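You operate a simulated robot arm through the tools that you are given. There is no shell and no other tool. Be economical: measure what you need, move in short steps, check, and stop when the job is done.

The job below is to be done with a simulated robot arm. You get a single attempt, and the scene is never put back.

JOB
Open the cupboard drawer, put the reject tag from the jig bench top in the inside of the cupboard drawer, then shut the drawer.

The check looks at the end state, three seconds after you hand in, the way a careful person would. Anything else that was tipped, shoved, dropped, spilled or broken makes it a failure.

ROBOT AND FRAMES
A 6-joint arm with a two-finger parallel gripper, fixed in place. Base frame: the origin is at the foot of the arm, x ahead of it, y to its left, z up. Lengths are in mm, angles in degrees, forces in N, time in s.
With the tool pointing down near the work surface it reaches from about 240 to 640 mm from the base axis. Its first joint turns from -66.0 to 66.0 degrees. Payload 2.7 kg.
The TCP is the grasp point between the finger pads, 23 mm short of the fingertips. In the tool frame z runs along the fingers and y along their closing line. Largest opening 94 mm; finger width 38, thickness 10; the body of the gripper, 54 by 96 mm, starts 39 mm behind the TCP.
Orientation is that of the tool frame in the base frame, as [roll, pitch, yaw] about the fixed x, y, z axes, in that order (R = Rz(yaw) Ry(pitch) Rx(roll)). With the fingers straight down and closing along the base's y, the tool's x points along the base's -x, its y along +y and its z along -z.

CONTROLS
- The arm moves only by the tool jog_arm. Its argument "targets" is one flat list of numbers, 5 for each row, row after row: the finger opening in mm, from 0 to 94, then the shift along the tool's x, y, z in units of 300 mm (1.0 is 300 mm), then the turn about the tool's z in units of 90 degrees (1.0 is 90 degrees). In form: [fingers, tx, ty, tz, yaw, fingers, tx, ty, tz, yaw, ...]. A call has 1 to 8 rows; each row is the pose to reach, as a shift and turn from the pose commanded when the call began, along the tool's axes at that moment. A call with a number of a shift or a turn outside -1 to 1 is refused whole. Each row takes 0.2 s and may step no farther than 50 mm and 8.6 degrees from the row before; otherwise, or with a gripper value out of range, the whole call is refused. Where a pose cannot be reached the arm comes as near as it can. A force on the tool above 40 N (or 10 N above the force at the start of the call, whichever is more), or a blocked arm, ends the call early, and 0.2 s more pass. Each finger travels about 45 mm/s and halts on what it meets, pressing with about 41 N; the grip force reading is that of the motor and also rises with nothing between the fingers. The clock runs only during rows and for 0.2 s after the last one: add rows that repeat a pose to give the fingers time. It gives the time, the measured TCP pose, the force on the tool (base axes), the opening and the grip force at its end, in the units of the frame above (readings bear some noise).
- Cameras (640 x 400 px; columns grow to the right, rows downward): "scene" is fixed at [73.8, -437.2, 1390.8]; the picture's right is [0.76, -0.65, 0.00], its down [-0.45, -0.53, -0.72] and it looks along [0.46, 0.55, -0.70] (base axes); focal length 225 px, centre (320, 200). "wrist" rides on the gripper at [86, 16, -74] in the tool frame; the picture's right is [-0.18, 0.98, 0.00], its down [-0.58, -0.11, -0.81] and it looks along [-0.79, -0.15, 0.59] (tool axes); focal length 243 px, centre (320, 200). There is no depth. A picture from a camera that has moved, and an enlarged one, comes with that camera's place and axes in the base frame and with its lens.
- snapshot(camera): a new picture of that camera. It takes no simulated time.
- enlarge(camera, box): a new picture of the part [left, top, right, bottom] of that camera's present view, enlarged. It takes no simulated time.
- hand_in(): hands the job in; it is judged then, once.

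Go step by step. Nothing tells you positions but the pictures and the camera data: compare them with the known pose of the tool, close in by small moves and look again before you grip or let go. The budget is 90 turns and 42 pictures, counting those below and the enlarged ones. Unless the task says otherwise, let go and move clear before handing in, and close with one line.

The tools are called after "Call:" by a JSON object that holds its "fn" and its "kwargs". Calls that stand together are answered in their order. jog_arm: Moves the arm, as the interface text tells. Its arguments: {"type":"object","properties":{"targets":{"type":"array","items":{"type":"number"}}},"required":["targets"]} The other tools are called the same way: snapshot (camera) takes a picture; enlarge (camera, box) takes an enlarged picture of a part of a camera's view; hand_in () hands the job in.

At the start:

```text
clock: 0.0
position: [339.3, 106.2, 1079.4]
tcp_rot: [-180.0, 0.0, 180.0]
wrist_force: [-0.8, 0.3, 0.1]
gripper_width: 94.0
gripper_force: 0.1
```

scene: 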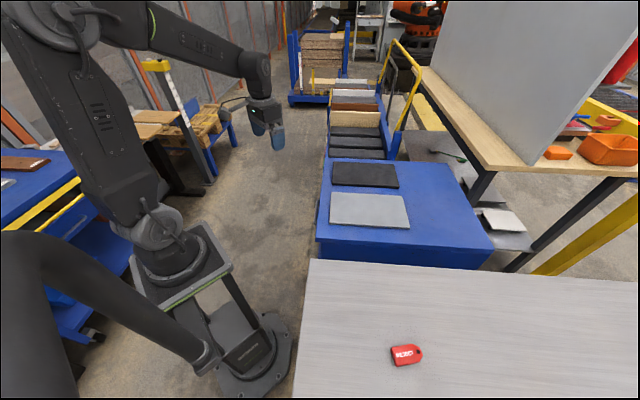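
wrist: 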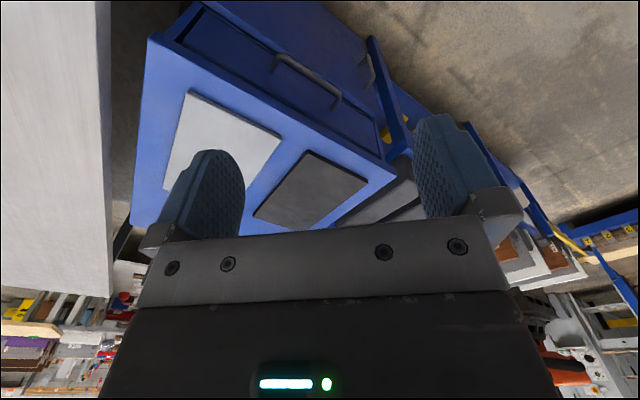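

I see the blue cupboard with its drawer front facing the arm, its top at about z 805. The handle is near (473, 62, 715), and the tag is on the bench near (293, -470, 800). I'll enlarge both before moving.

Call:
{"fn": "enlarge", "kwargs": {"camera": "wrist", "box": [130, 0, 450, 200]}}

Call:
{"fn": "enlarge", "kwargs": {"camera": "scene", "box": [360, 325, 460, 388]}}

```text
2.00 times, centred on (290, 100) of wrist
camera zoom: at [251.8, 122.3, 1152.9], right [0.18, 0.98, 0.0], down [0.58, -0.11, 0.81], along [0.79, -0.15, -0.59], focal length 485 px, centre (380, 400)
```

zoom: 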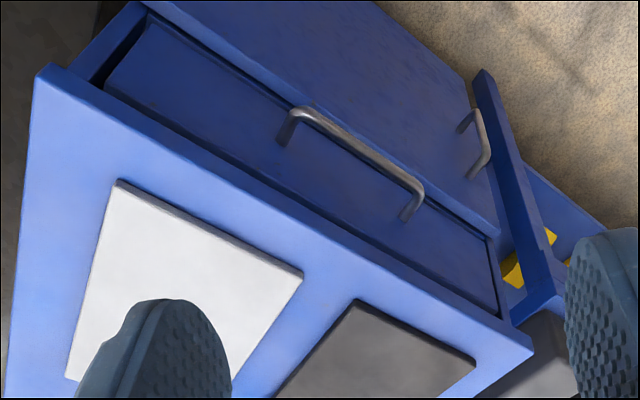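

```text
6.35 times, centred on (410, 356) of scene
camera zoom: at [73.8, -437.2, 1390.8], right [0.76, -0.65, 0.0], down [-0.45, -0.53, -0.72], along [0.46, 0.55, -0.7], focal length 1427 px, centre (-251, -794)
```

zoom: 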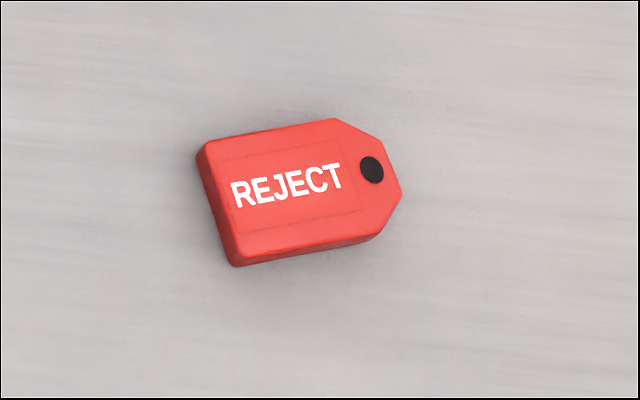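

The front runs at about 45°, and a 125 mm bar handle stands about 30 mm off the drawer. I'll turn the tool square to the front, move above the handle, and look again to get its depth.

Call:
{"fn": "jog_arm", "kwargs": {"targets": [94, -0.056, -0.0095, 0.072, -0.0835, 94, -0.112, -0.019, 0.144, -0.167, 94, -0.168, -0.0285, 0.216, -0.25, 94, -0.224, -0.038, 0.288, -0.3335, 94, -0.28, -0.0475, 0.36, -0.417, 94, -0.337, -0.057, 0.433, -0.5, 94, -0.337, -0.057, 0.433, -0.5]}}

Call:
{"fn": "snapshot", "kwargs": {"camera": "wrist"}}

Call:
{"fn": "snapshot", "kwargs": {"camera": "scene"}}

```text
clock: 1.6
position: [439.5, 90.3, 948.0]
tcp_rot: [-180.0, 0.1, -134.9]
wrist_force: [-0.2, 0.3, -0.1]
gripper_width: 93.6
gripper_force: 0.0
```

```text
37 pictures are left
camera wrist: at [366.3, 40.2, 1023.1], right [-0.57, 0.82, 0.0], down [0.49, 0.33, 0.81], along [0.66, 0.46, -0.59], focal length 243 px, centre (320, 200)
```

wrist: 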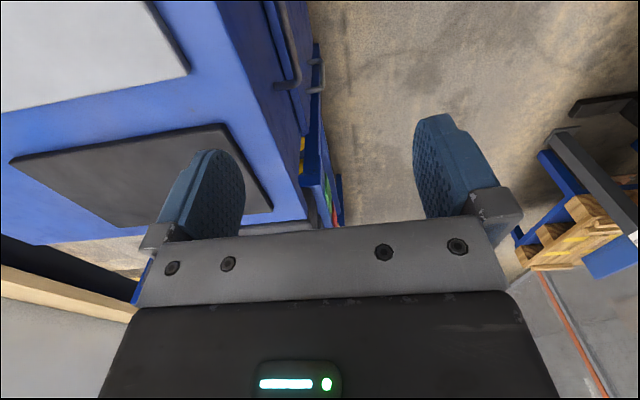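

```text
36 pictures are left
```

scene: 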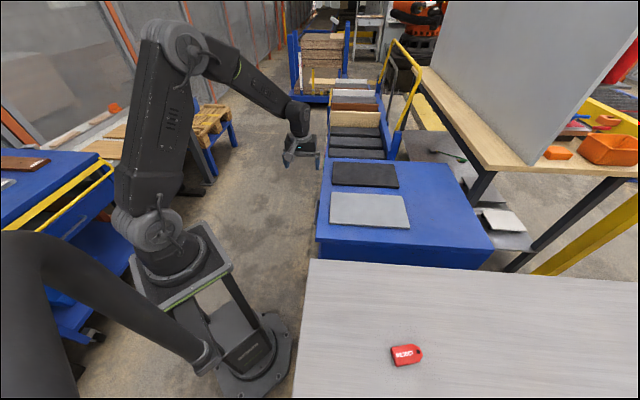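

The camera now looks along the drawer front and the handle bar is in view. I'll zoom in to fix its position.

Call:
{"fn": "enlarge", "kwargs": {"camera": "wrist", "box": [200, 0, 360, 100]}}

```text
4.00 times, centred on (280, 50) of wrist
camera zoom: at [366.3, 40.2, 1023.1], right [-0.57, 0.82, 0.0], down [0.49, 0.33, 0.81], along [0.66, 0.46, -0.59], focal length 970 px, centre (480, 800)
```

zoom: 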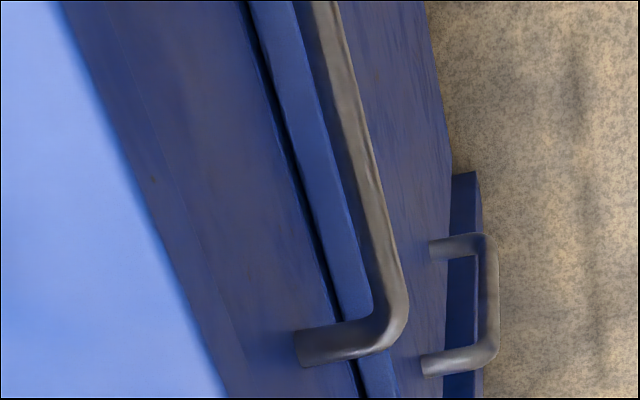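

The top edge runs at n≈-316, measured along the outward normal, and the bar sits at about n≈-290 with z≈700. The plan is to hook the inner finger behind the bar, so I'll go down in front of the cupboard, stay clear of it, and look closely.

Call:
{"fn": "jog_arm", "kwargs": {"targets": [94, 0, 0.04, 0.12, 0, 94, -0.02, 0.04, 0.25, 0, 94, -0.02, 0.04, 0.38, 0, 94, -0.02, 0.04, 0.51, 0, 94, -0.02, 0.04, 0.627, 0, 94, -0.02, 0.04, 0.627, 0]}}

Call:
{"fn": "snapshot", "kwargs": {"camera": "wrist"}}

Call:
{"fn": "enlarge", "kwargs": {"camera": "wrist", "box": [120, 60, 360, 210]}}

Call:
{"fn": "enlarge", "kwargs": {"camera": "scene", "box": [260, 90, 420, 190]}}

```text
clock: 3.0
position: [435.5, 102.3, 760.8]
tcp_rot: [-180.0, 0.1, -134.9]
wrist_force: [-0.8, 0.9, -0.5]
gripper_width: 93.9
gripper_force: 0.0
```

```text
34 pictures are left
camera wrist: at [362.2, 52.7, 834.6], right [-0.57, 0.82, 0.0], down [0.49, 0.33, 0.81], along [0.67, 0.46, -0.59], focal length 243 px, centre (320, 200)
```

wrist: 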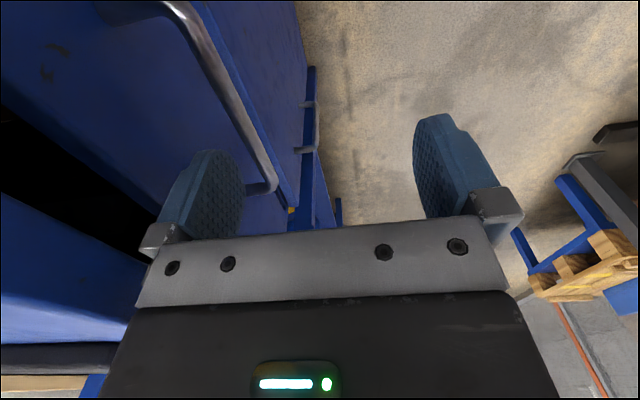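

```text
2.67 times, centred on (240, 135) of wrist
camera zoom: at [362.2, 52.7, 834.6], right [-0.57, 0.82, 0.0], down [0.49, 0.33, 0.81], along [0.67, 0.46, -0.59], focal length 647 px, centre (533, 373)
```

zoom: 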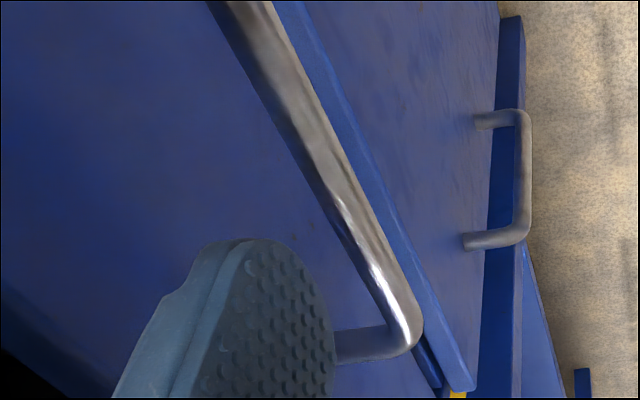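

```text
4.00 times, centred on (340, 140) of scene
camera zoom: at [73.8, -437.2, 1390.8], right [0.76, -0.65, 0.0], down [-0.45, -0.53, -0.72], along [0.46, 0.55, -0.7], focal length 899 px, centre (240, 440)
```

zoom: 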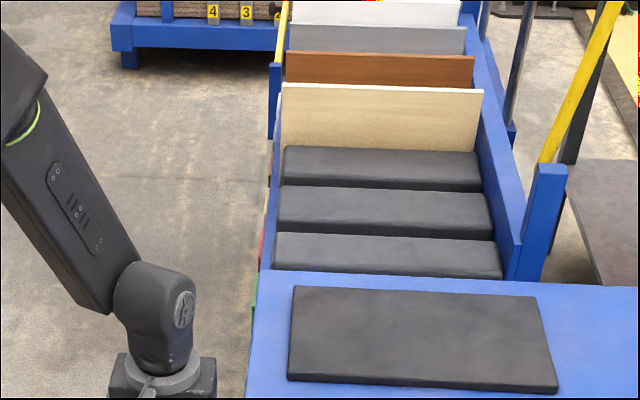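

The three views agree: the bar is at n≈-291 and z≈692, the drawer face is at n≈-326, and the panel's underside is at z≈795. I'll go down to just above the bar, slide under the panel edge, and drop the inner finger behind the bar.

Call:
{"fn": "jog_arm", "kwargs": {"targets": [94, 0, 0, 0.045, 0, 94, 0, 0, 0.086, 0, 94, 0, -0.035, 0.086, 0, 94, 0, -0.0713, 0.086, 0, 94, 0, -0.0713, 0.086, 0]}}

Call:
{"fn": "enlarge", "kwargs": {"camera": "wrist", "box": [80, 0, 400, 200]}}

```text
clock: 4.2
position: [451.4, 87.6, 736.0]
tcp_rot: [180.0, 0.1, -135.1]
wrist_force: [-0.8, 0.4, -0.6]
gripper_width: 93.9
gripper_force: 0.0
```

```text
2.00 times, centred on (240, 100) of wrist
camera zoom: at [378.3, 37.1, 809.6], right [-0.57, 0.82, 0.0], down [0.49, 0.33, 0.81], along [0.67, 0.46, -0.59], focal length 485 px, centre (480, 400)
```

zoom: 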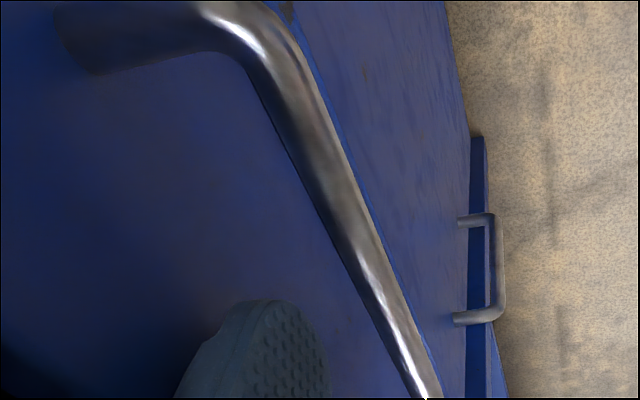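

The inner finger is lined up above the gap behind the bar. I'm lowering it in small steps.

Call:
{"fn": "jog_arm", "kwargs": {"targets": [94, 0, 0, 0.03, 0, 94, 0, 0, 0.06, 0, 94, 0, 0, 0.09, 0, 94, 0, 0, 0.12, 0, 94, 0, 0, 0.12, 0]}}

Call:
{"fn": "enlarge", "kwargs": {"camera": "wrist", "box": [80, 0, 400, 200]}}

```text
clock: 5.4
position: [450.6, 87.5, 699.9]
tcp_rot: [-180.0, 0.0, -135.1]
wrist_force: [0.7, -0.5, 0.0]
gripper_width: 94.0
gripper_force: 0.1
```

```text
2.00 times, centred on (240, 100) of wrist
camera zoom: at [377.7, 38.1, 773.3], right [-0.57, 0.82, 0.0], down [0.49, 0.33, 0.81], along [0.67, 0.46, -0.59], focal length 485 px, centre (480, 400)
```

zoom: 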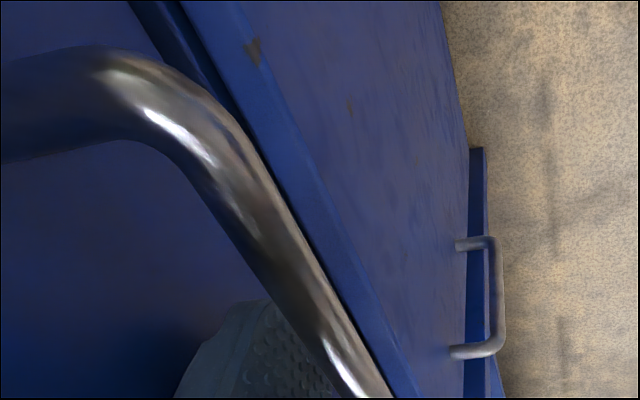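

The finger is behind the bar. I'll pull straight out along the normal, gently.

Call:
{"fn": "jog_arm", "kwargs": {"targets": [94, 0, 0.03, 0, 0, 94, 0, 0.06, 0, 0, 94, 0, 0.1, 0, 0, 94, 0, 0.14, 0, 0, 94, 0, 0.18, 0, 0, 94, 0, 0.22, 0, 0, 94, 0, 0.26, 0, 0, 94, 0, 0.3, 0, 0]}}

Call:
{"fn": "snapshot", "kwargs": {"camera": "wrist"}}

```text
clock: 7.2
position: [387.1, 150.7, 699.3]
tcp_rot: [-180.0, 0.0, -135.1]
wrist_force: [1.0, -0.8, -1.2]
gripper_width: 94.2
gripper_force: 0.0
```

```text
29 pictures are left
camera wrist: at [314.1, 100.4, 772.9], right [-0.57, 0.82, 0.0], down [0.49, 0.33, 0.81], along [0.67, 0.46, -0.59], focal length 243 px, centre (320, 200)
```

wrist: 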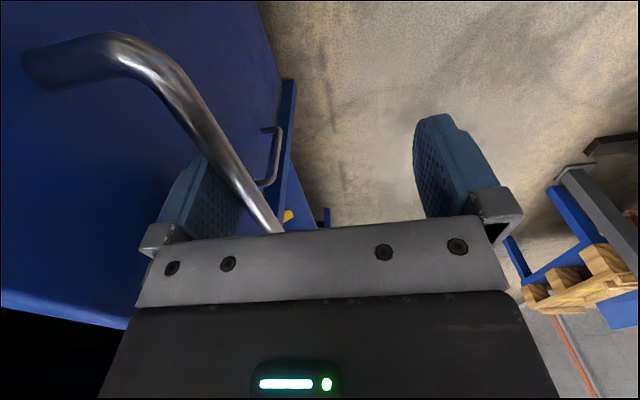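

The drawer follows with little force. I'll keep pulling for about another 85 mm.

Call:
{"fn": "jog_arm", "kwargs": {"targets": [94, 0, 0.04, 0, 0, 94, 0, 0.08, 0, 0, 94, 0, 0.12, 0, 0, 94, 0, 0.16, 0, 0, 94, 0, 0.2, 0, 0, 94, 0, 0.24, 0, 0, 94, 0, 0.28, 0, 0]}}

Call:
{"fn": "snapshot", "kwargs": {"camera": "scene"}}

```text
clock: 8.8
position: [327.7, 209.0, 699.7]
tcp_rot: [-179.9, 0.0, -135.0]
wrist_force: [2.3, -0.8, 0.0]
gripper_width: 93.9
gripper_force: 0.0
```

```text
28 pictures are left
```

scene: 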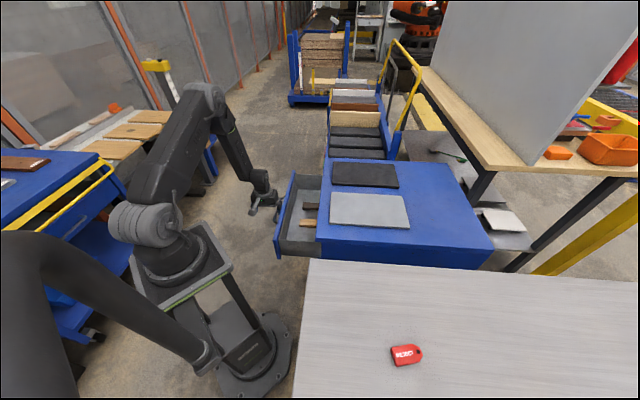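

The drawer is open about 155 mm, and there are already some items inside. I'll look at the interior to choose a free spot.

Call:
{"fn": "enlarge", "kwargs": {"camera": "scene", "box": [256, 165, 352, 270]}}

```text
3.81 times, centred on (304, 218) of scene
camera zoom: at [73.9, -437.2, 1390.8], right [0.76, -0.65, 0.0], down [-0.45, -0.53, -0.72], along [0.46, 0.55, -0.7], focal length 856 px, centre (381, 133)
```

zoom: 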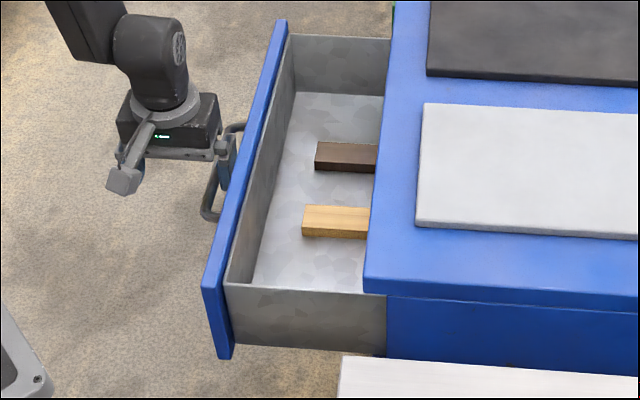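

The interior floor is at z≈659. Two wood blocks lie towards the back, so the near-end front area (t≈260, n≈-250) is free. I'll ease the finger off the bar and lift straight up.

Call:
{"fn": "jog_arm", "kwargs": {"targets": [94, 0, -0.027, 0, 0, 94, 0, -0.027, -0.08, 0, 94, 0, -0.027, -0.22, 0, 94, 0, -0.027, -0.37, 0, 94, 0, -0.027, -0.52, 0, 94, 0, -0.027, -0.67, 0, 94, 0, -0.027, -0.83, 0, 94, 0, -0.027, -0.9, 0]}}

```text
clock: 10.6
position: [334.2, 204.5, 970.0]
tcp_rot: [179.9, 0.0, -135.0]
wrist_force: [0.0, -0.9, -0.2]
gripper_width: 94.2
gripper_force: 0.0
```

The arm is clear of the handle. I'm swinging towards the bench while turning the tool to line up with the tag.

Call:
{"fn": "jog_arm", "kwargs": {"targets": [94, 0.103, -0.0914, 0, 0.055, 94, 0.206, -0.183, 0, 0.11, 94, 0.309, -0.274, 0, 0.165, 94, 0.4125, -0.3655, 0, 0.22, 94, 0.5156, -0.457, 0, 0.275, 94, 0.619, -0.548, 0, 0.33, 94, 0.722, -0.64, 0, 0.385, 94, 0.825, -0.731, 0, 0.44]}}

```text
clock: 12.4
position: [313.9, -127.1, 968.1]
tcp_rot: [180.0, 0.0, -174.6]
wrist_force: [1.3, 0.6, 0.2]
gripper_width: 94.0
gripper_force: 0.1
```

Halfway there. I'm continuing to a hover above the tag.

Call:
{"fn": "jog_arm", "kwargs": {"targets": [94, 0.022, -0.12, 0.025, 0.055, 94, 0.044, -0.24, 0.05, 0.11, 94, 0.067, -0.36, 0.075, 0.165, 94, 0.089, -0.48, 0.1, 0.22, 94, 0.111, -0.6, 0.125, 0.275, 94, 0.133, -0.72, 0.15, 0.33, 94, 0.156, -0.84, 0.175, 0.385, 94, 0.178, -0.96, 0.2, 0.44]}}

Call:
{"fn": "snapshot", "kwargs": {"camera": "wrist"}}

Call:
{"fn": "snapshot", "kwargs": {"camera": "scene"}}

```text
clock: 14.2
position: [285.8, -418.8, 909.6]
tcp_rot: [-179.9, 0.1, 145.7]
wrist_force: [-0.4, 0.4, -0.3]
gripper_width: 94.2
gripper_force: 0.1
```

```text
26 pictures are left
camera wrist: at [223.2, -356.3, 983.2], right [0.71, 0.71, 0.0], down [0.42, -0.42, 0.81], along [0.57, -0.57, -0.59], focal length 243 px, centre (320, 200)
```

wrist: 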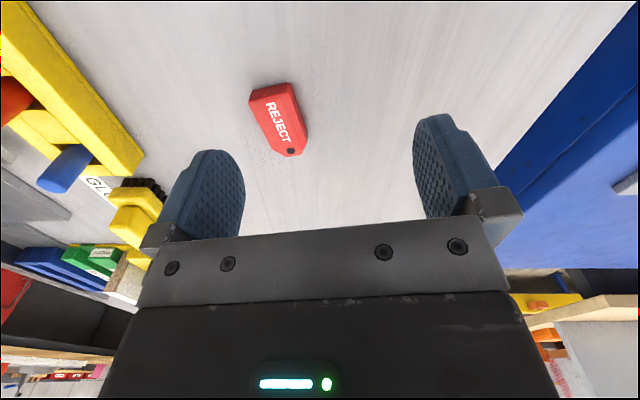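

```text
25 pictures are left
```

scene: 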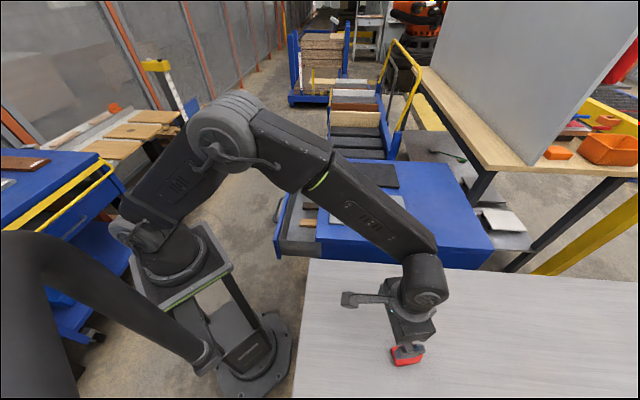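

The tag is at about (289, -469) with its top near z 806 and its width direction near 58°. I'll move above it, narrow the fingers a bit, and check.

Call:
{"fn": "jog_arm", "kwargs": {"targets": [94, -0.05, -0.066, 0.06, -0.014, 80, -0.103, -0.132, 0.12, -0.028, 70, -0.103, -0.132, 0.19, -0.028, 66, -0.103, -0.132, 0.232, -0.028, 66, -0.103, -0.132, 0.232, -0.028]}}

Call:
{"fn": "snapshot", "kwargs": {"camera": "wrist"}}

Call:
{"fn": "enlarge", "kwargs": {"camera": "scene", "box": [340, 290, 480, 378]}}

```text
clock: 15.4
position: [294.0, -466.9, 838.1]
tcp_rot: [-180.0, 0.1, 148.4]
wrist_force: [1.2, 1.1, 0.3]
gripper_width: 65.9
gripper_force: 0.1
```

```text
24 pictures are left
camera wrist: at [226.4, -408.9, 912.8], right [0.67, 0.74, 0.0], down [0.44, -0.4, 0.81], along [0.6, -0.54, -0.59], focal length 243 px, centre (320, 200)
```

wrist: 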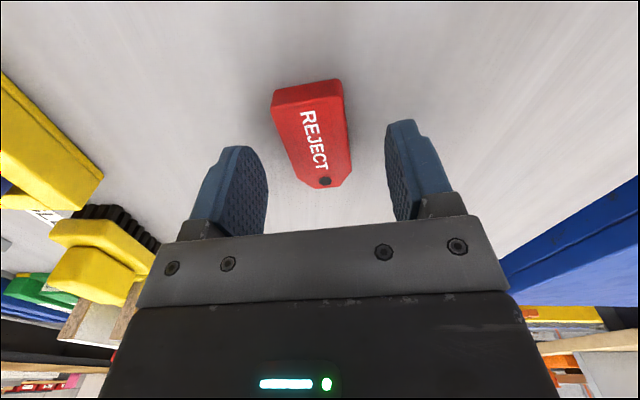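

```text
4.55 times, centred on (410, 334) of scene
camera zoom: at [73.8, -437.2, 1390.8], right [0.76, -0.65, 0.0], down [-0.45, -0.53, -0.72], along [0.46, 0.55, -0.7], focal length 1021 px, centre (-89, -409)
```

zoom: 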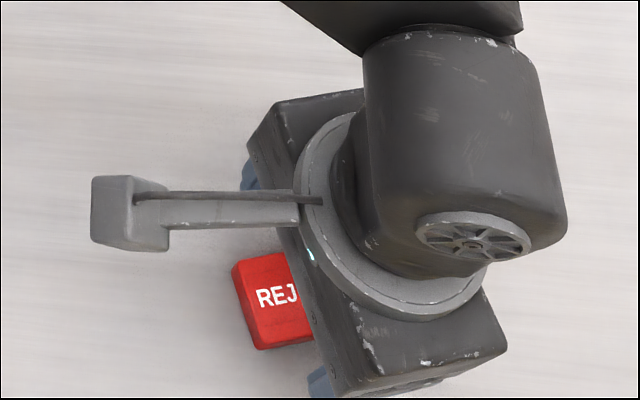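

The tag is centred between the fingers to within about 3 mm and its sides are parallel to them. I'll make a small correction, go down close to the bench, and check the height.

Call:
{"fn": "jog_arm", "kwargs": {"targets": [66, -0.013, -0.01, 0, 0, 66, -0.013, -0.01, 0.03, 0, 66, -0.013, -0.01, 0.06, 0, 66, -0.013, -0.01, 0.06, 0]}}

Call:
{"fn": "snapshot", "kwargs": {"camera": "wrist"}}

```text
clock: 16.4
position: [292.7, -471.4, 822.1]
tcp_rot: [-180.0, 0.1, 148.4]
wrist_force: [-5.7, 9.0, 21.9]
gripper_width: 66.0
gripper_force: 0.1
```

```text
22 pictures are left
camera wrist: at [227.3, -413.5, 896.9], right [0.67, 0.74, 0.0], down [0.44, -0.4, 0.81], along [0.6, -0.54, -0.59], focal length 243 px, centre (320, 200)
```

wrist: 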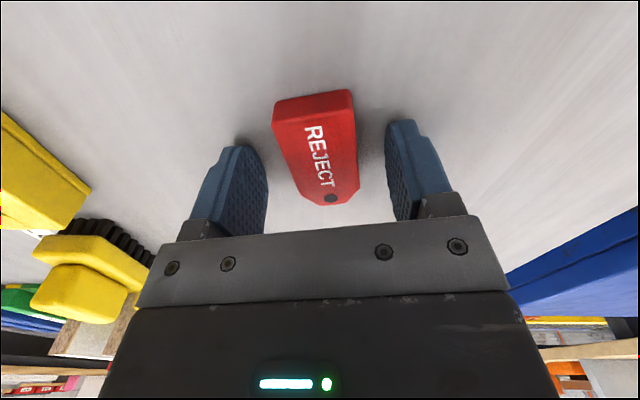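

The fingertips just touched the bench, with the surface at about z 799. I'll rise 5 mm and close on the tag.

Call:
{"fn": "jog_arm", "kwargs": {"targets": [66, 0, 0, -0.016, 0, 66, 0, 0, -0.016, 0, 50, 0, 0, -0.016, 0, 30, 0, 0, -0.016, 0, 15, 0, 0, -0.016, 0, 10, 0, 0, -0.016, 0, 10, 0, 0, -0.016, 0]}}

Call:
{"fn": "snapshot", "kwargs": {"camera": "wrist"}}

```text
clock: 18.0
position: [292.9, -472.6, 826.1]
tcp_rot: [179.9, 0.1, 148.4]
wrist_force: [-0.1, 0.3, 0.1]
gripper_width: 32.5
gripper_force: 40.8
```

```text
21 pictures are left
camera wrist: at [227.3, -413.7, 899.7], right [0.67, 0.74, 0.0], down [0.44, -0.4, 0.81], along [0.6, -0.54, -0.59], focal length 243 px, centre (320, 200)
```

wrist: 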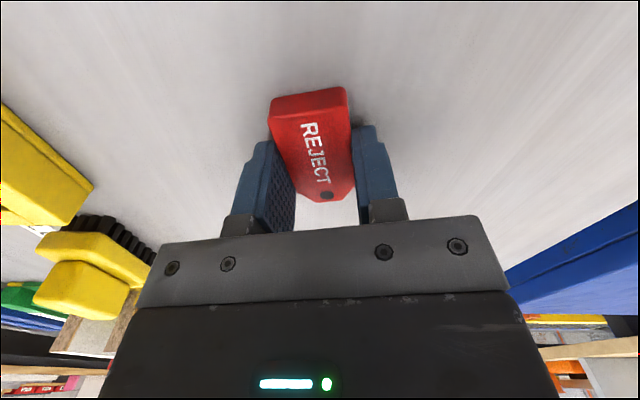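

The tag is held at a 32.5 mm opening. I'm lifting straight up.

Call:
{"fn": "jog_arm", "kwargs": {"targets": [10, 0, 0, -0.03, 0, 10, 0, 0, -0.1, 0, 10, 0, 0, -0.2, 0, 10, 0, 0, -0.3, 0, 10, 0, 0, -0.4, 0, 10, 0, 0, -0.42, 0]}}

```text
clock: 19.4
position: [292.3, -472.5, 951.7]
tcp_rot: [180.0, -0.1, 148.4]
wrist_force: [0.5, 0.4, -0.2]
gripper_width: 32.6
gripper_force: 40.9
```

The tag is secure. I'm carrying it over to the open drawer.

Call:
{"fn": "jog_arm", "kwargs": {"targets": [10, 0.0535, 0.124, 0, 0.0125, 10, 0.107, 0.248, 0, 0.025, 10, 0.1605, 0.372, 0, 0.0375, 10, 0.214, 0.496, 0, 0.05, 10, 0.2675, 0.62, 0, 0.0625, 10, 0.321, 0.7435, 0, 0.0745]}}

```text
clock: 20.8
position: [328.0, -232.4, 950.8]
tcp_rot: [-180.0, 0.0, 141.6]
wrist_force: [0.7, 0.0, -0.1]
gripper_width: 32.2
gripper_force: 40.9
```

Call:
{"fn": "jog_arm", "kwargs": {"targets": [10, 0.068, 0.117, 0, 0.0125, 10, 0.137, 0.233, 0, 0.025, 10, 0.205, 0.35, 0, 0.0375, 10, 0.273, 0.467, 0, 0.05, 10, 0.342, 0.583, 0, 0.0625, 10, 0.41, 0.7, 0, 0.073, 10, 0.41, 0.7, 0, 0.073]}}

Call:
{"fn": "snapshot", "kwargs": {"camera": "wrist"}}

Call:
{"fn": "enlarge", "kwargs": {"camera": "scene", "box": [240, 140, 400, 270]}}

```text
clock: 22.4
position: [361.8, 11.5, 951.8]
tcp_rot: [180.0, 0.0, 135.0]
wrist_force: [-0.2, -0.1, -0.2]
gripper_width: 32.6
gripper_force: 40.9
```

```text
20 pictures are left
camera wrist: at [311.6, 82.9, 1026.5], right [0.82, 0.57, 0.0], down [0.33, -0.49, 0.81], along [0.46, -0.66, -0.59], focal length 243 px, centre (320, 200)
```

wrist: 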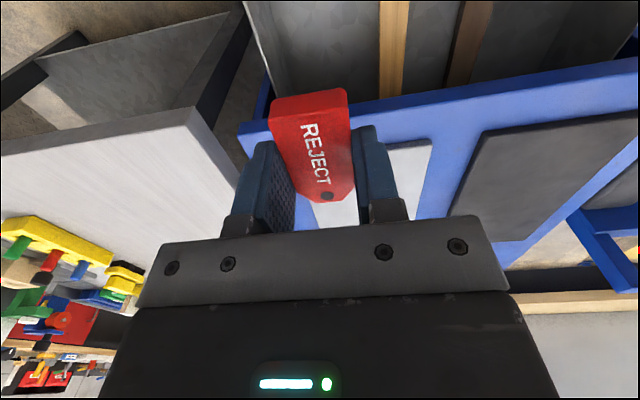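

```text
3.08 times, centred on (320, 205) of scene
camera zoom: at [73.9, -437.2, 1390.8], right [0.76, -0.65, 0.0], down [-0.45, -0.53, -0.72], along [0.46, 0.55, -0.7], focal length 691 px, centre (320, 185)
```

zoom: 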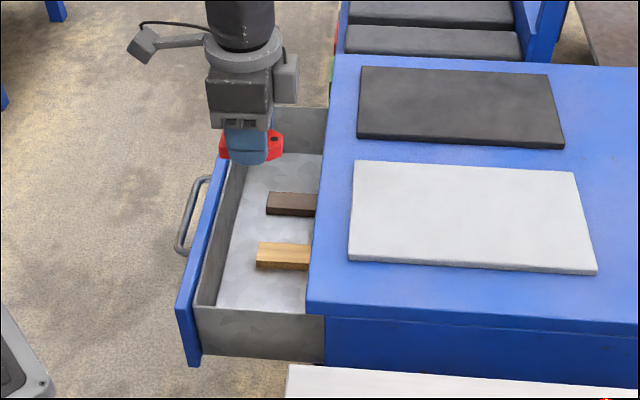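

The tag hangs over the drawer. The camera bracket would come down near the drawer front, so I'll turn the tool 90° so the bracket lies over the interior instead.

Call:
{"fn": "jog_arm", "kwargs": {"targets": [10, 0, 0, 0, 0.09, 10, 0, 0, 0, 0.18, 10, 0, 0, 0, 0.27, 10, 0, 0, 0, 0.36, 10, 0, 0, 0, 0.45, 10, 0, 0, 0, 0.5]}}

Call:
{"fn": "jog_arm", "kwargs": {"targets": [10, 0, 0, 0, 0.09, 10, 0, 0, 0, 0.18, 10, 0, 0, 0, 0.27, 10, 0, 0, 0, 0.36, 10, 0, 0, 0, 0.45, 10, 0, 0, 0, 0.5]}}

Call:
{"fn": "snapshot", "kwargs": {"camera": "wrist"}}

```text
clock: 23.8
position: [361.9, 10.3, 953.8]
tcp_rot: [180.0, 0.0, 89.9]
wrist_force: [0.7, -0.5, -0.6]
gripper_width: 32.4
gripper_force: 41.0
```

```text
clock: 25.2
position: [361.5, 9.0, 952.6]
tcp_rot: [-179.9, -0.1, 45.0]
wrist_force: [0.6, 0.4, 0.1]
gripper_width: 32.5
gripper_force: 41.0
```

```text
18 pictures are left
camera wrist: at [434.3, 58.5, 1026.4], right [0.56, -0.83, 0.0], down [-0.49, -0.33, 0.81], along [-0.67, -0.45, -0.59], focal length 243 px, centre (320, 200)
```

wrist: 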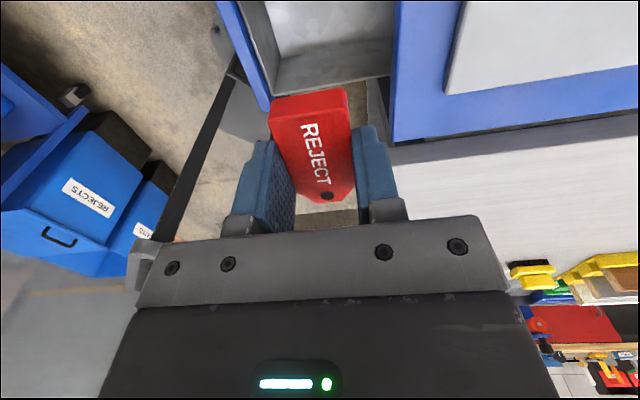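

The layout agrees with my numbers, with at least 12 mm of clearance on each side. I'm going down into the drawer.

Call:
{"fn": "jog_arm", "kwargs": {"targets": [10, 0, 0, 0.13, 0, 10, 0, 0, 0.26, 0, 10, 0, 0, 0.39, 0, 10, 0, 0, 0.52, 0, 10, 0, 0, 0.65, 0, 10, 0, 0, 0.75, 0, 10, 0, 0, 0.82, 0, 10, 0, 0, 0.82, 0]}}

Call:
{"fn": "snapshot", "kwargs": {"camera": "wrist"}}

```text
clock: 27.0
position: [361.9, 10.7, 706.5]
tcp_rot: [-180.0, 0.0, 45.1]
wrist_force: [-0.4, -0.3, -0.6]
gripper_width: 32.4
gripper_force: 41.1
```

```text
17 pictures are left
camera wrist: at [433.8, 59.7, 781.3], right [0.57, -0.82, 0.0], down [-0.49, -0.34, 0.81], along [-0.66, -0.46, -0.59], focal length 243 px, centre (320, 200)
```

wrist: 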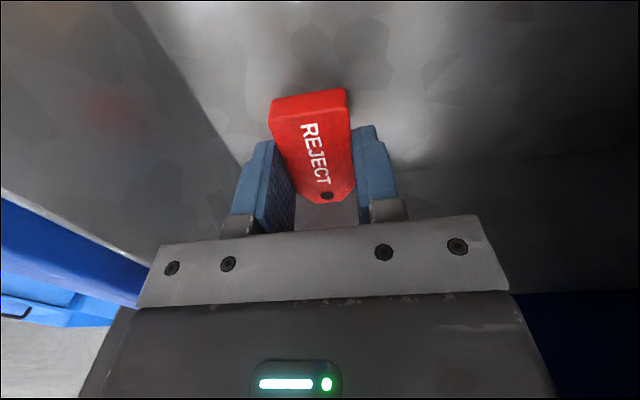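

The tag is inside, just above the floor. I'll lower it in small steps until it makes contact.

Call:
{"fn": "jog_arm", "kwargs": {"targets": [10, 0, 0, 0.02, 0, 10, 0, 0, 0.035, 0, 10, 0, 0, 0.05, 0, 10, 0, 0, 0.06, 0, 10, 0, 0, 0.07, 0]}}

Call:
{"fn": "snapshot", "kwargs": {"camera": "wrist"}}

```text
clock: 28.2
position: [363.6, 9.7, 685.5]
tcp_rot: [-179.9, -0.1, 45.1]
wrist_force: [0.6, -0.2, 0.2]
gripper_width: 32.6
gripper_force: 40.7
```

```text
16 pictures are left
camera wrist: at [434.1, 59.3, 759.2], right [0.57, -0.82, 0.0], down [-0.49, -0.34, 0.81], along [-0.66, -0.46, -0.59], focal length 243 px, centre (320, 200)
```

wrist: 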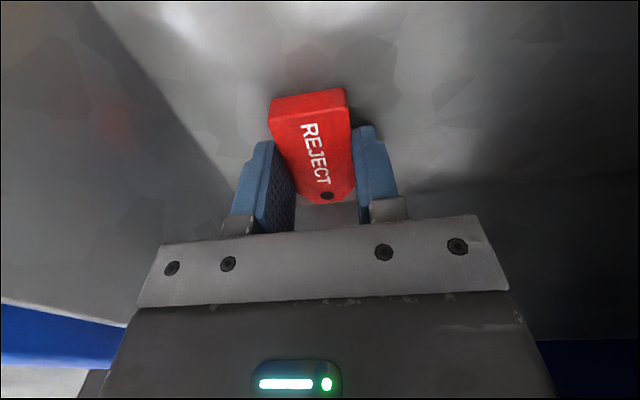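

No contact yet, so I'll go a little lower.

Call:
{"fn": "jog_arm", "kwargs": {"targets": [10, 0, 0, 0.01, 0, 10, 0, 0, 0.02, 0, 10, 0, 0, 0.025, 0, 10, 0, 0, 0.03, 0]}}

```text
clock: 29.2
position: [361.9, 9.1, 677.3]
tcp_rot: [180.0, -0.1, 45.2]
wrist_force: [0.0, 0.4, -1.3]
gripper_width: 32.4
gripper_force: 41.0
```

Call:
{"fn": "jog_arm", "kwargs": {"targets": [10, 0, 0, 0.01, 0, 10, 0, 0, 0.017, 0, 10, 0, 0, 0.024, 0, 10, 0, 0, 0.03, 0]}}

Call:
{"fn": "snapshot", "kwargs": {"camera": "wrist"}}

```text
clock: 29.8
position: [363.3, 9.8, 674.0]
tcp_rot: [180.0, -0.1, 45.0]
wrist_force: [-2.6, -1.1, 7.6]
gripper_width: 32.5
gripper_force: 40.5
stopped in row 2: the force on the tool passed its limit (the readings are from after the stop); the commanded pose is now the measured one
```

```text
15 pictures are left
camera wrist: at [434.9, 58.9, 748.4], right [0.57, -0.82, 0.0], down [-0.49, -0.34, 0.8], along [-0.66, -0.46, -0.59], focal length 243 px, centre (320, 200)
```

wrist: 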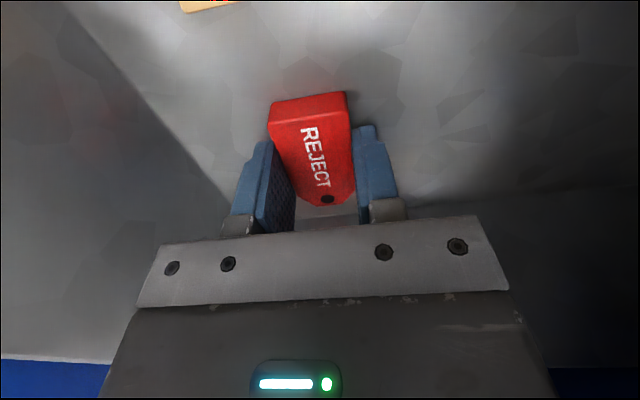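

The tag is resting on the drawer floor. I'm opening the fingers and rising straight up.

Call:
{"fn": "jog_arm", "kwargs": {"targets": [36, 0, 0, -0.003, 0, 45, 0, 0, -0.003, 0, 58, 0, 0, -0.003, 0, 58, 0, 0, -0.003, 0, 58, 0, 0, -0.06, 0, 58, 0, 0, -0.12, 0]}}

Call:
{"fn": "snapshot", "kwargs": {"camera": "wrist"}}

```text
clock: 31.2
position: [363.5, 9.7, 710.8]
tcp_rot: [179.9, 0.0, 45.0]
wrist_force: [0.0, 0.4, 0.7]
gripper_width: 58.3
gripper_force: 0.1
```

```text
14 pictures are left
camera wrist: at [435.5, 59.4, 784.4], right [0.57, -0.82, 0.0], down [-0.49, -0.34, 0.8], along [-0.66, -0.46, -0.59], focal length 243 px, centre (320, 200)
```

wrist: 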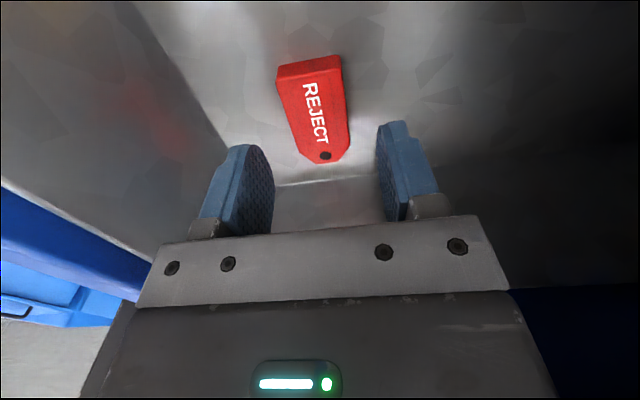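

The tag lies flat and free in the drawer. I'm rising clear.

Call:
{"fn": "jog_arm", "kwargs": {"targets": [58, 0, 0, -0.13, 0, 58, 0, 0, -0.26, 0, 58, 0, 0, -0.39, 0, 58, 0, 0, -0.52, 0, 58, 0, 0, -0.65, 0, 58, 0, 0, -0.8, 0]}}

Call:
{"fn": "enlarge", "kwargs": {"camera": "scene", "box": [240, 140, 400, 270]}}

```text
clock: 32.6
position: [362.1, 9.3, 948.9]
tcp_rot: [180.0, -0.1, 44.9]
wrist_force: [0.1, -0.2, -0.3]
gripper_width: 58.1
gripper_force: 0.0
```

```text
3.08 times, centred on (320, 205) of scene
camera zoom: at [73.8, -437.2, 1390.8], right [0.76, -0.65, 0.0], down [-0.45, -0.53, -0.72], along [0.46, 0.55, -0.7], focal length 691 px, centre (320, 185)
```

zoom: 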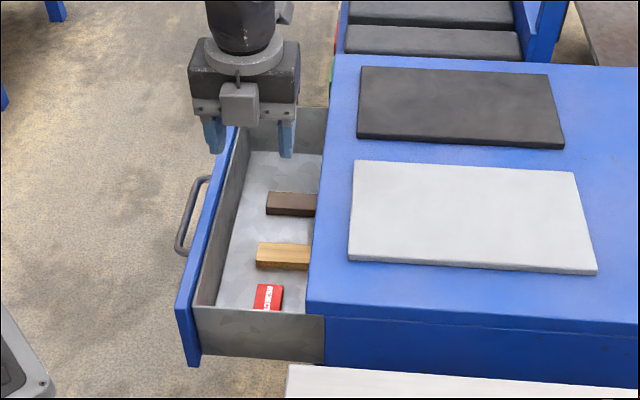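

The tag is in and the other items are untouched. I'm moving round to the front of the drawer, turning the tool and closing the fingers so I can push.

Call:
{"fn": "jog_arm", "kwargs": {"targets": [50, 0.047, -0.075, 0, -0.08, 40, 0.0945, -0.15, 0, -0.16, 30, 0.142, -0.224, 0, -0.24, 20, 0.189, -0.299, 0, -0.32, 10, 0.236, -0.374, 0, -0.4, 0, 0.2835, -0.4485, 0, -0.48, 0, 0.331, -0.523, 0, -0.56, 0, 0.378, -0.598, 0, -0.64]}}

Call:
{"fn": "jog_arm", "kwargs": {"targets": [0, 0, 0, 0, -0.09, 0, 0, 0, 0, -0.18, 0, 0, 0, 0, -0.27, 0, 0, 0, 0, -0.36, 0, 0, 0, 0, -0.36]}}

Call:
{"fn": "snapshot", "kwargs": {"camera": "wrist"}}

```text
clock: 34.4
position: [317.7, 218.3, 949.9]
tcp_rot: [179.7, 0.0, 102.7]
wrist_force: [0.3, -0.4, -0.1]
gripper_width: 0.1
gripper_force: 41.1
```

```text
clock: 35.6
position: [317.0, 215.6, 949.5]
tcp_rot: [179.9, 0.1, 135.0]
wrist_force: [-0.6, -1.4, 0.1]
gripper_width: 0.1
gripper_force: 41.4
```

```text
12 pictures are left
camera wrist: at [265.7, 288.4, 1023.9], right [0.82, 0.57, 0.0], down [0.33, -0.49, 0.81], along [0.46, -0.66, -0.59], focal length 243 px, centre (320, 200)
```

wrist: 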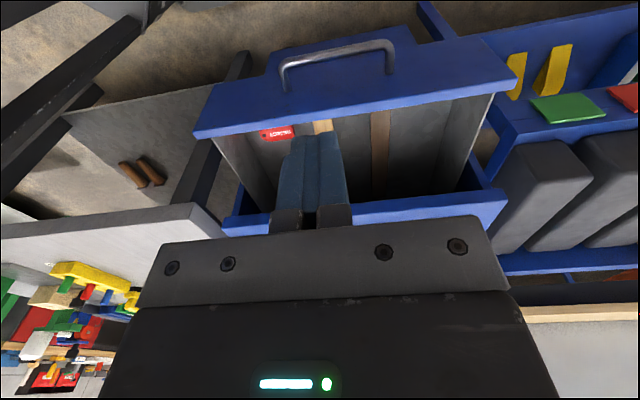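

The fingers are closed and in front of the handle centre, with about 28 mm of clearance. I'm going down to handle height.

Call:
{"fn": "jog_arm", "kwargs": {"targets": [0, 0, 0, 0.13, 0, 0, 0, 0, 0.26, 0, 0, 0, 0, 0.39, 0, 0, 0, 0, 0.52, 0, 0, 0, 0, 0.65, 0, 0, 0, 0, 0.75, 0, 0, 0, 0, 0.84, 0, 0, 0, 0, 0.84, 0]}}

Call:
{"fn": "snapshot", "kwargs": {"camera": "wrist"}}

```text
clock: 37.4
position: [317.0, 215.7, 696.7]
tcp_rot: [179.8, 0.1, 135.0]
wrist_force: [0.8, 0.3, -0.3]
gripper_width: 0.0
gripper_force: 40.5
```

```text
11 pictures are left
camera wrist: at [266.2, 288.0, 771.1], right [0.82, 0.57, 0.0], down [0.33, -0.49, 0.81], along [0.46, -0.66, -0.59], focal length 243 px, centre (320, 200)
```

wrist: 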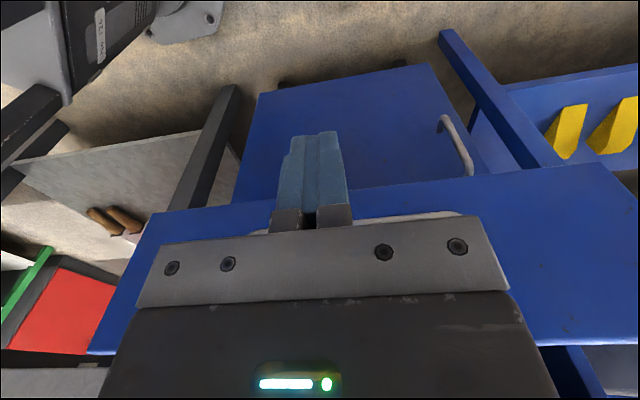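

The fingers are at handle height in front of the bar. I'm pushing the drawer in gently.

Call:
{"fn": "jog_arm", "kwargs": {"targets": [0, -0.045, 0, 0, 0, 0, -0.08, 0, 0, 0, 0, -0.115, 0, 0, 0, 0, -0.16, 0, 0, 0, 0, -0.205, 0, 0, 0, 0, -0.25, 0, 0, 0, 0, -0.295, 0, 0, 0, 0, -0.34, 0, 0, 0]}}

Call:
{"fn": "enlarge", "kwargs": {"camera": "scene", "box": [240, 140, 400, 270]}}

```text
clock: 39.2
position: [389.6, 144.4, 697.7]
tcp_rot: [179.9, 0.1, 135.0]
wrist_force: [-1.6, 0.5, 0.3]
gripper_width: 0.1
gripper_force: 41.6
```

```text
3.08 times, centred on (320, 205) of scene
camera zoom: at [73.8, -437.2, 1390.8], right [0.76, -0.65, 0.0], down [-0.45, -0.53, -0.72], along [0.46, 0.55, -0.7], focal length 691 px, centre (320, 185)
```

zoom: 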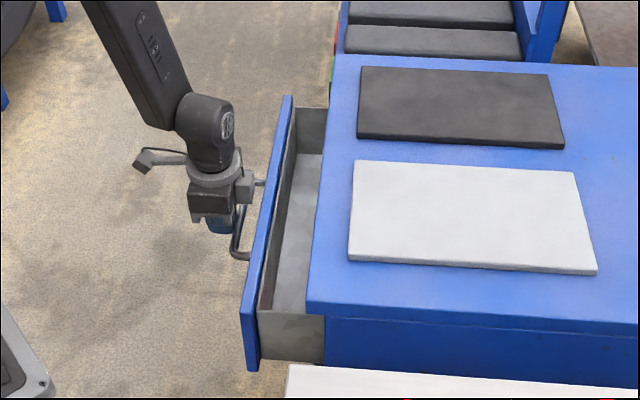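

The drawer is moving in smoothly. I'll continue to the stop with smaller steps at the end.

Call:
{"fn": "jog_arm", "kwargs": {"targets": [0, -0.05, 0, 0, 0, 0, -0.1, 0, 0, 0, 0, -0.15, 0, 0, 0, 0, -0.2, 0, 0, 0, 0, -0.24, 0, 0, 0, 0, -0.27, 0, 0, 0, 0, -0.285, 0, 0, 0, 0, -0.295, 0, 0, 0]}}

Call:
{"fn": "enlarge", "kwargs": {"camera": "scene", "box": [240, 140, 400, 270]}}

```text
clock: 41.0
position: [450.9, 82.0, 698.1]
tcp_rot: [179.8, 0.1, 135.0]
wrist_force: [1.4, -0.8, -0.3]
gripper_width: 0.0
gripper_force: 41.3
```

```text
3.08 times, centred on (320, 205) of scene
camera zoom: at [73.8, -437.2, 1390.8], right [0.76, -0.65, 0.0], down [-0.45, -0.53, -0.72], along [0.46, 0.55, -0.7], focal length 691 px, centre (320, 185)
```

zoom: 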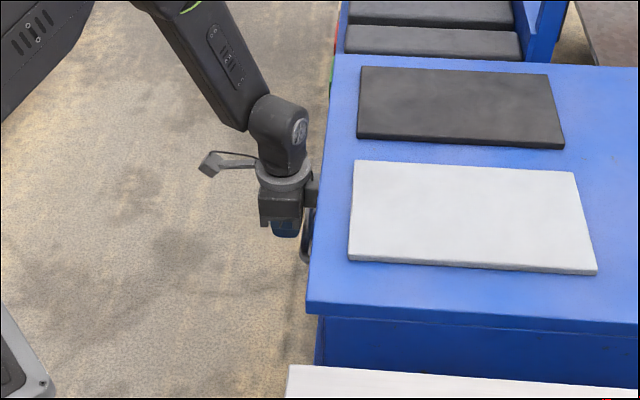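

Nearly closed. I want to check a small box on the gripper against the cupboard edge before the last millimetres.

Call:
{"fn": "enlarge", "kwargs": {"camera": "scene", "box": [295, 170, 335, 210]}}

Call:
{"fn": "snapshot", "kwargs": {"camera": "wrist"}}

```text
10.00 times, centred on (315, 190) of scene
camera zoom: at [73.8, -437.2, 1390.8], right [0.76, -0.65, 0.0], down [-0.45, -0.53, -0.72], along [0.46, 0.55, -0.7], focal length 2247 px, centre (370, 300)
```

zoom: 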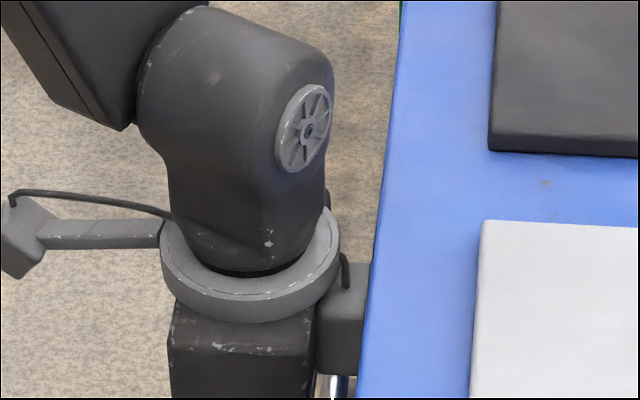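

```text
7 pictures are left
camera wrist: at [400.6, 154.4, 772.1], right [0.82, 0.57, 0.0], down [0.33, -0.49, 0.81], along [0.46, -0.66, -0.59], focal length 243 px, centre (320, 200)
```

wrist: 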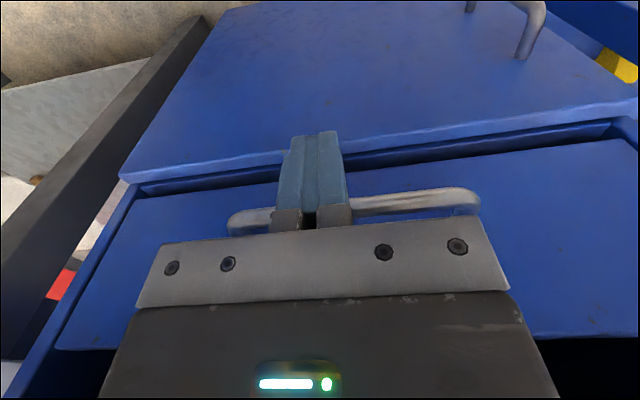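

The box is close to the panel edge. I'll back off slightly, go 14 mm lower so it passes under the panel, then push the last few millimetres in small steps.

Call:
{"fn": "jog_arm", "kwargs": {"targets": [0, 0.02, 0, 0, 0, 0, 0.02, 0, 0.047, 0, 0, 0, 0, 0.047, 0, 0, -0.01, 0, 0.047, 0, 0, -0.017, 0, 0.047, 0, 0, -0.024, 0, 0.047, 0, 0, -0.03, 0, 0.047, 0]}}

```text
clock: 42.6
position: [454.6, 80.2, 685.5]
tcp_rot: [-179.9, -0.1, 135.3]
wrist_force: [-5.1, 5.0, 2.6]
gripper_width: 0.0
gripper_force: 41.1
stopped in row 7: the force on the tool passed its limit (the readings are from after the stop); the commanded pose is now the measured one
```

Resistance stopped the move at n≈-265, close to the expected closed position. I'll check whether the drawer is really shut.

Call:
{"fn": "enlarge", "kwargs": {"camera": "wrist", "box": [320, 60, 640, 260]}}

```text
2.00 times, centred on (480, 160) of wrist
camera zoom: at [403.8, 151.3, 758.9], right [0.82, 0.57, 0.0], down [0.34, -0.49, 0.8], along [0.46, -0.66, -0.59], focal length 485 px, centre (0, 280)
```

zoom: 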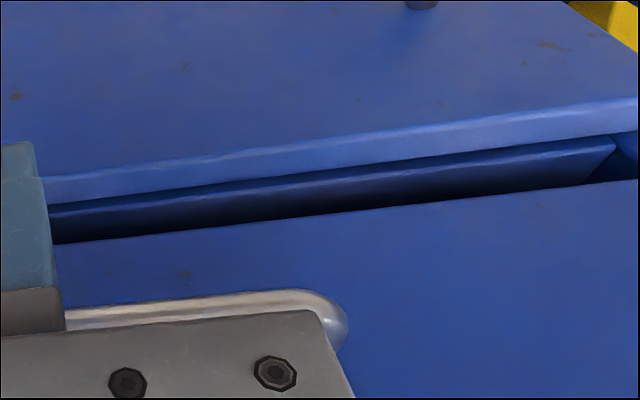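

I can't tell from here, so I'll back away, rise, and look at the drawer from above.

Call:
{"fn": "jog_arm", "kwargs": {"targets": [0, 0.08, 0, 0, 0, 0, 0.2, 0, 0, 0, 0, 0.33, 0, 0, 0, 0, 0.33, 0, -0.15, 0, 0, 0.33, 0, -0.3, 0, 0, 0.33, 0, -0.45, 0, 0, 0.33, 0, -0.6, 0, 0, 0.33, 0, -0.75, 0]}}

Call:
{"fn": "snapshot", "kwargs": {"camera": "wrist"}}

```text
clock: 44.4
position: [386.5, 146.6, 908.1]
tcp_rot: [-179.8, -0.2, 135.2]
wrist_force: [0.1, 0.4, 0.4]
gripper_width: 0.0
gripper_force: 41.2
```

```text
5 pictures are left
camera wrist: at [336.0, 219.7, 982.4], right [0.82, 0.57, 0.0], down [0.34, -0.49, 0.8], along [0.46, -0.66, -0.59], focal length 243 px, centre (320, 200)
```

wrist: 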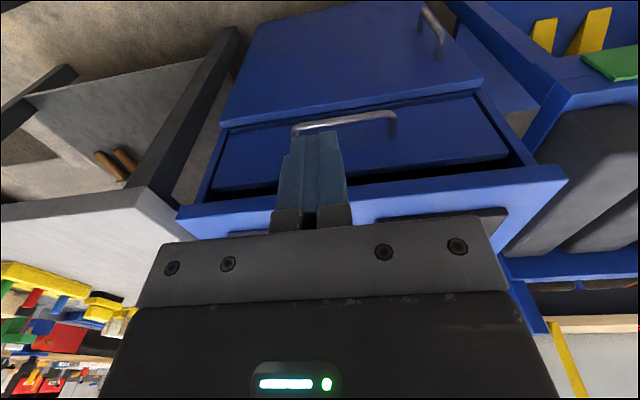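

It looks shut. To be sure, I'll return to the starting pose and compare with the first picture.

Call:
{"fn": "jog_arm", "kwargs": {"targets": [20, 0.003, -0.034, -0.095, -0.083, 40, 0.006, -0.069, -0.19, -0.166, 60, 0.008, -0.103, -0.285, -0.249, 80, 0.011, -0.137, -0.38, -0.332, 94, 0.014, -0.172, -0.475, -0.415, 94, 0.017, -0.206, -0.571, -0.498, 94, 0.017, -0.206, -0.571, -0.498]}}

Call:
{"fn": "enlarge", "kwargs": {"camera": "wrist", "box": [130, 0, 450, 200]}}

```text
clock: 46.0
position: [338.4, 107.3, 1082.6]
tcp_rot: [179.8, -0.2, -179.9]
wrist_force: [0.4, 1.1, -0.6]
gripper_width: 93.9
gripper_force: 0.1
```

```text
2.00 times, centred on (290, 100) of wrist
camera zoom: at [252.5, 123.6, 1156.4], right [0.18, 0.98, 0.0], down [0.58, -0.11, 0.8], along [0.79, -0.15, -0.59], focal length 485 px, centre (380, 400)
```

zoom: 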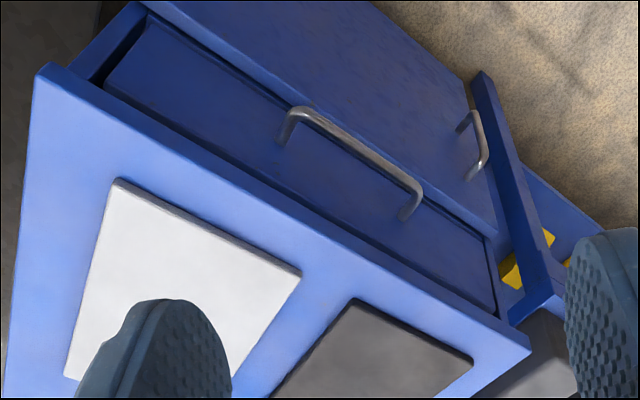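

The view matches the starting picture: the drawer is shut, the plates haven't moved, and the arm is clear. I'm handing in.

Call:
{"fn": "hand_in", "kwargs": {}}

```text
The job is handed in.
```

The reject tag is inside the cupboard drawer, the drawer is shut, and nothing else appears to have been disturbed.
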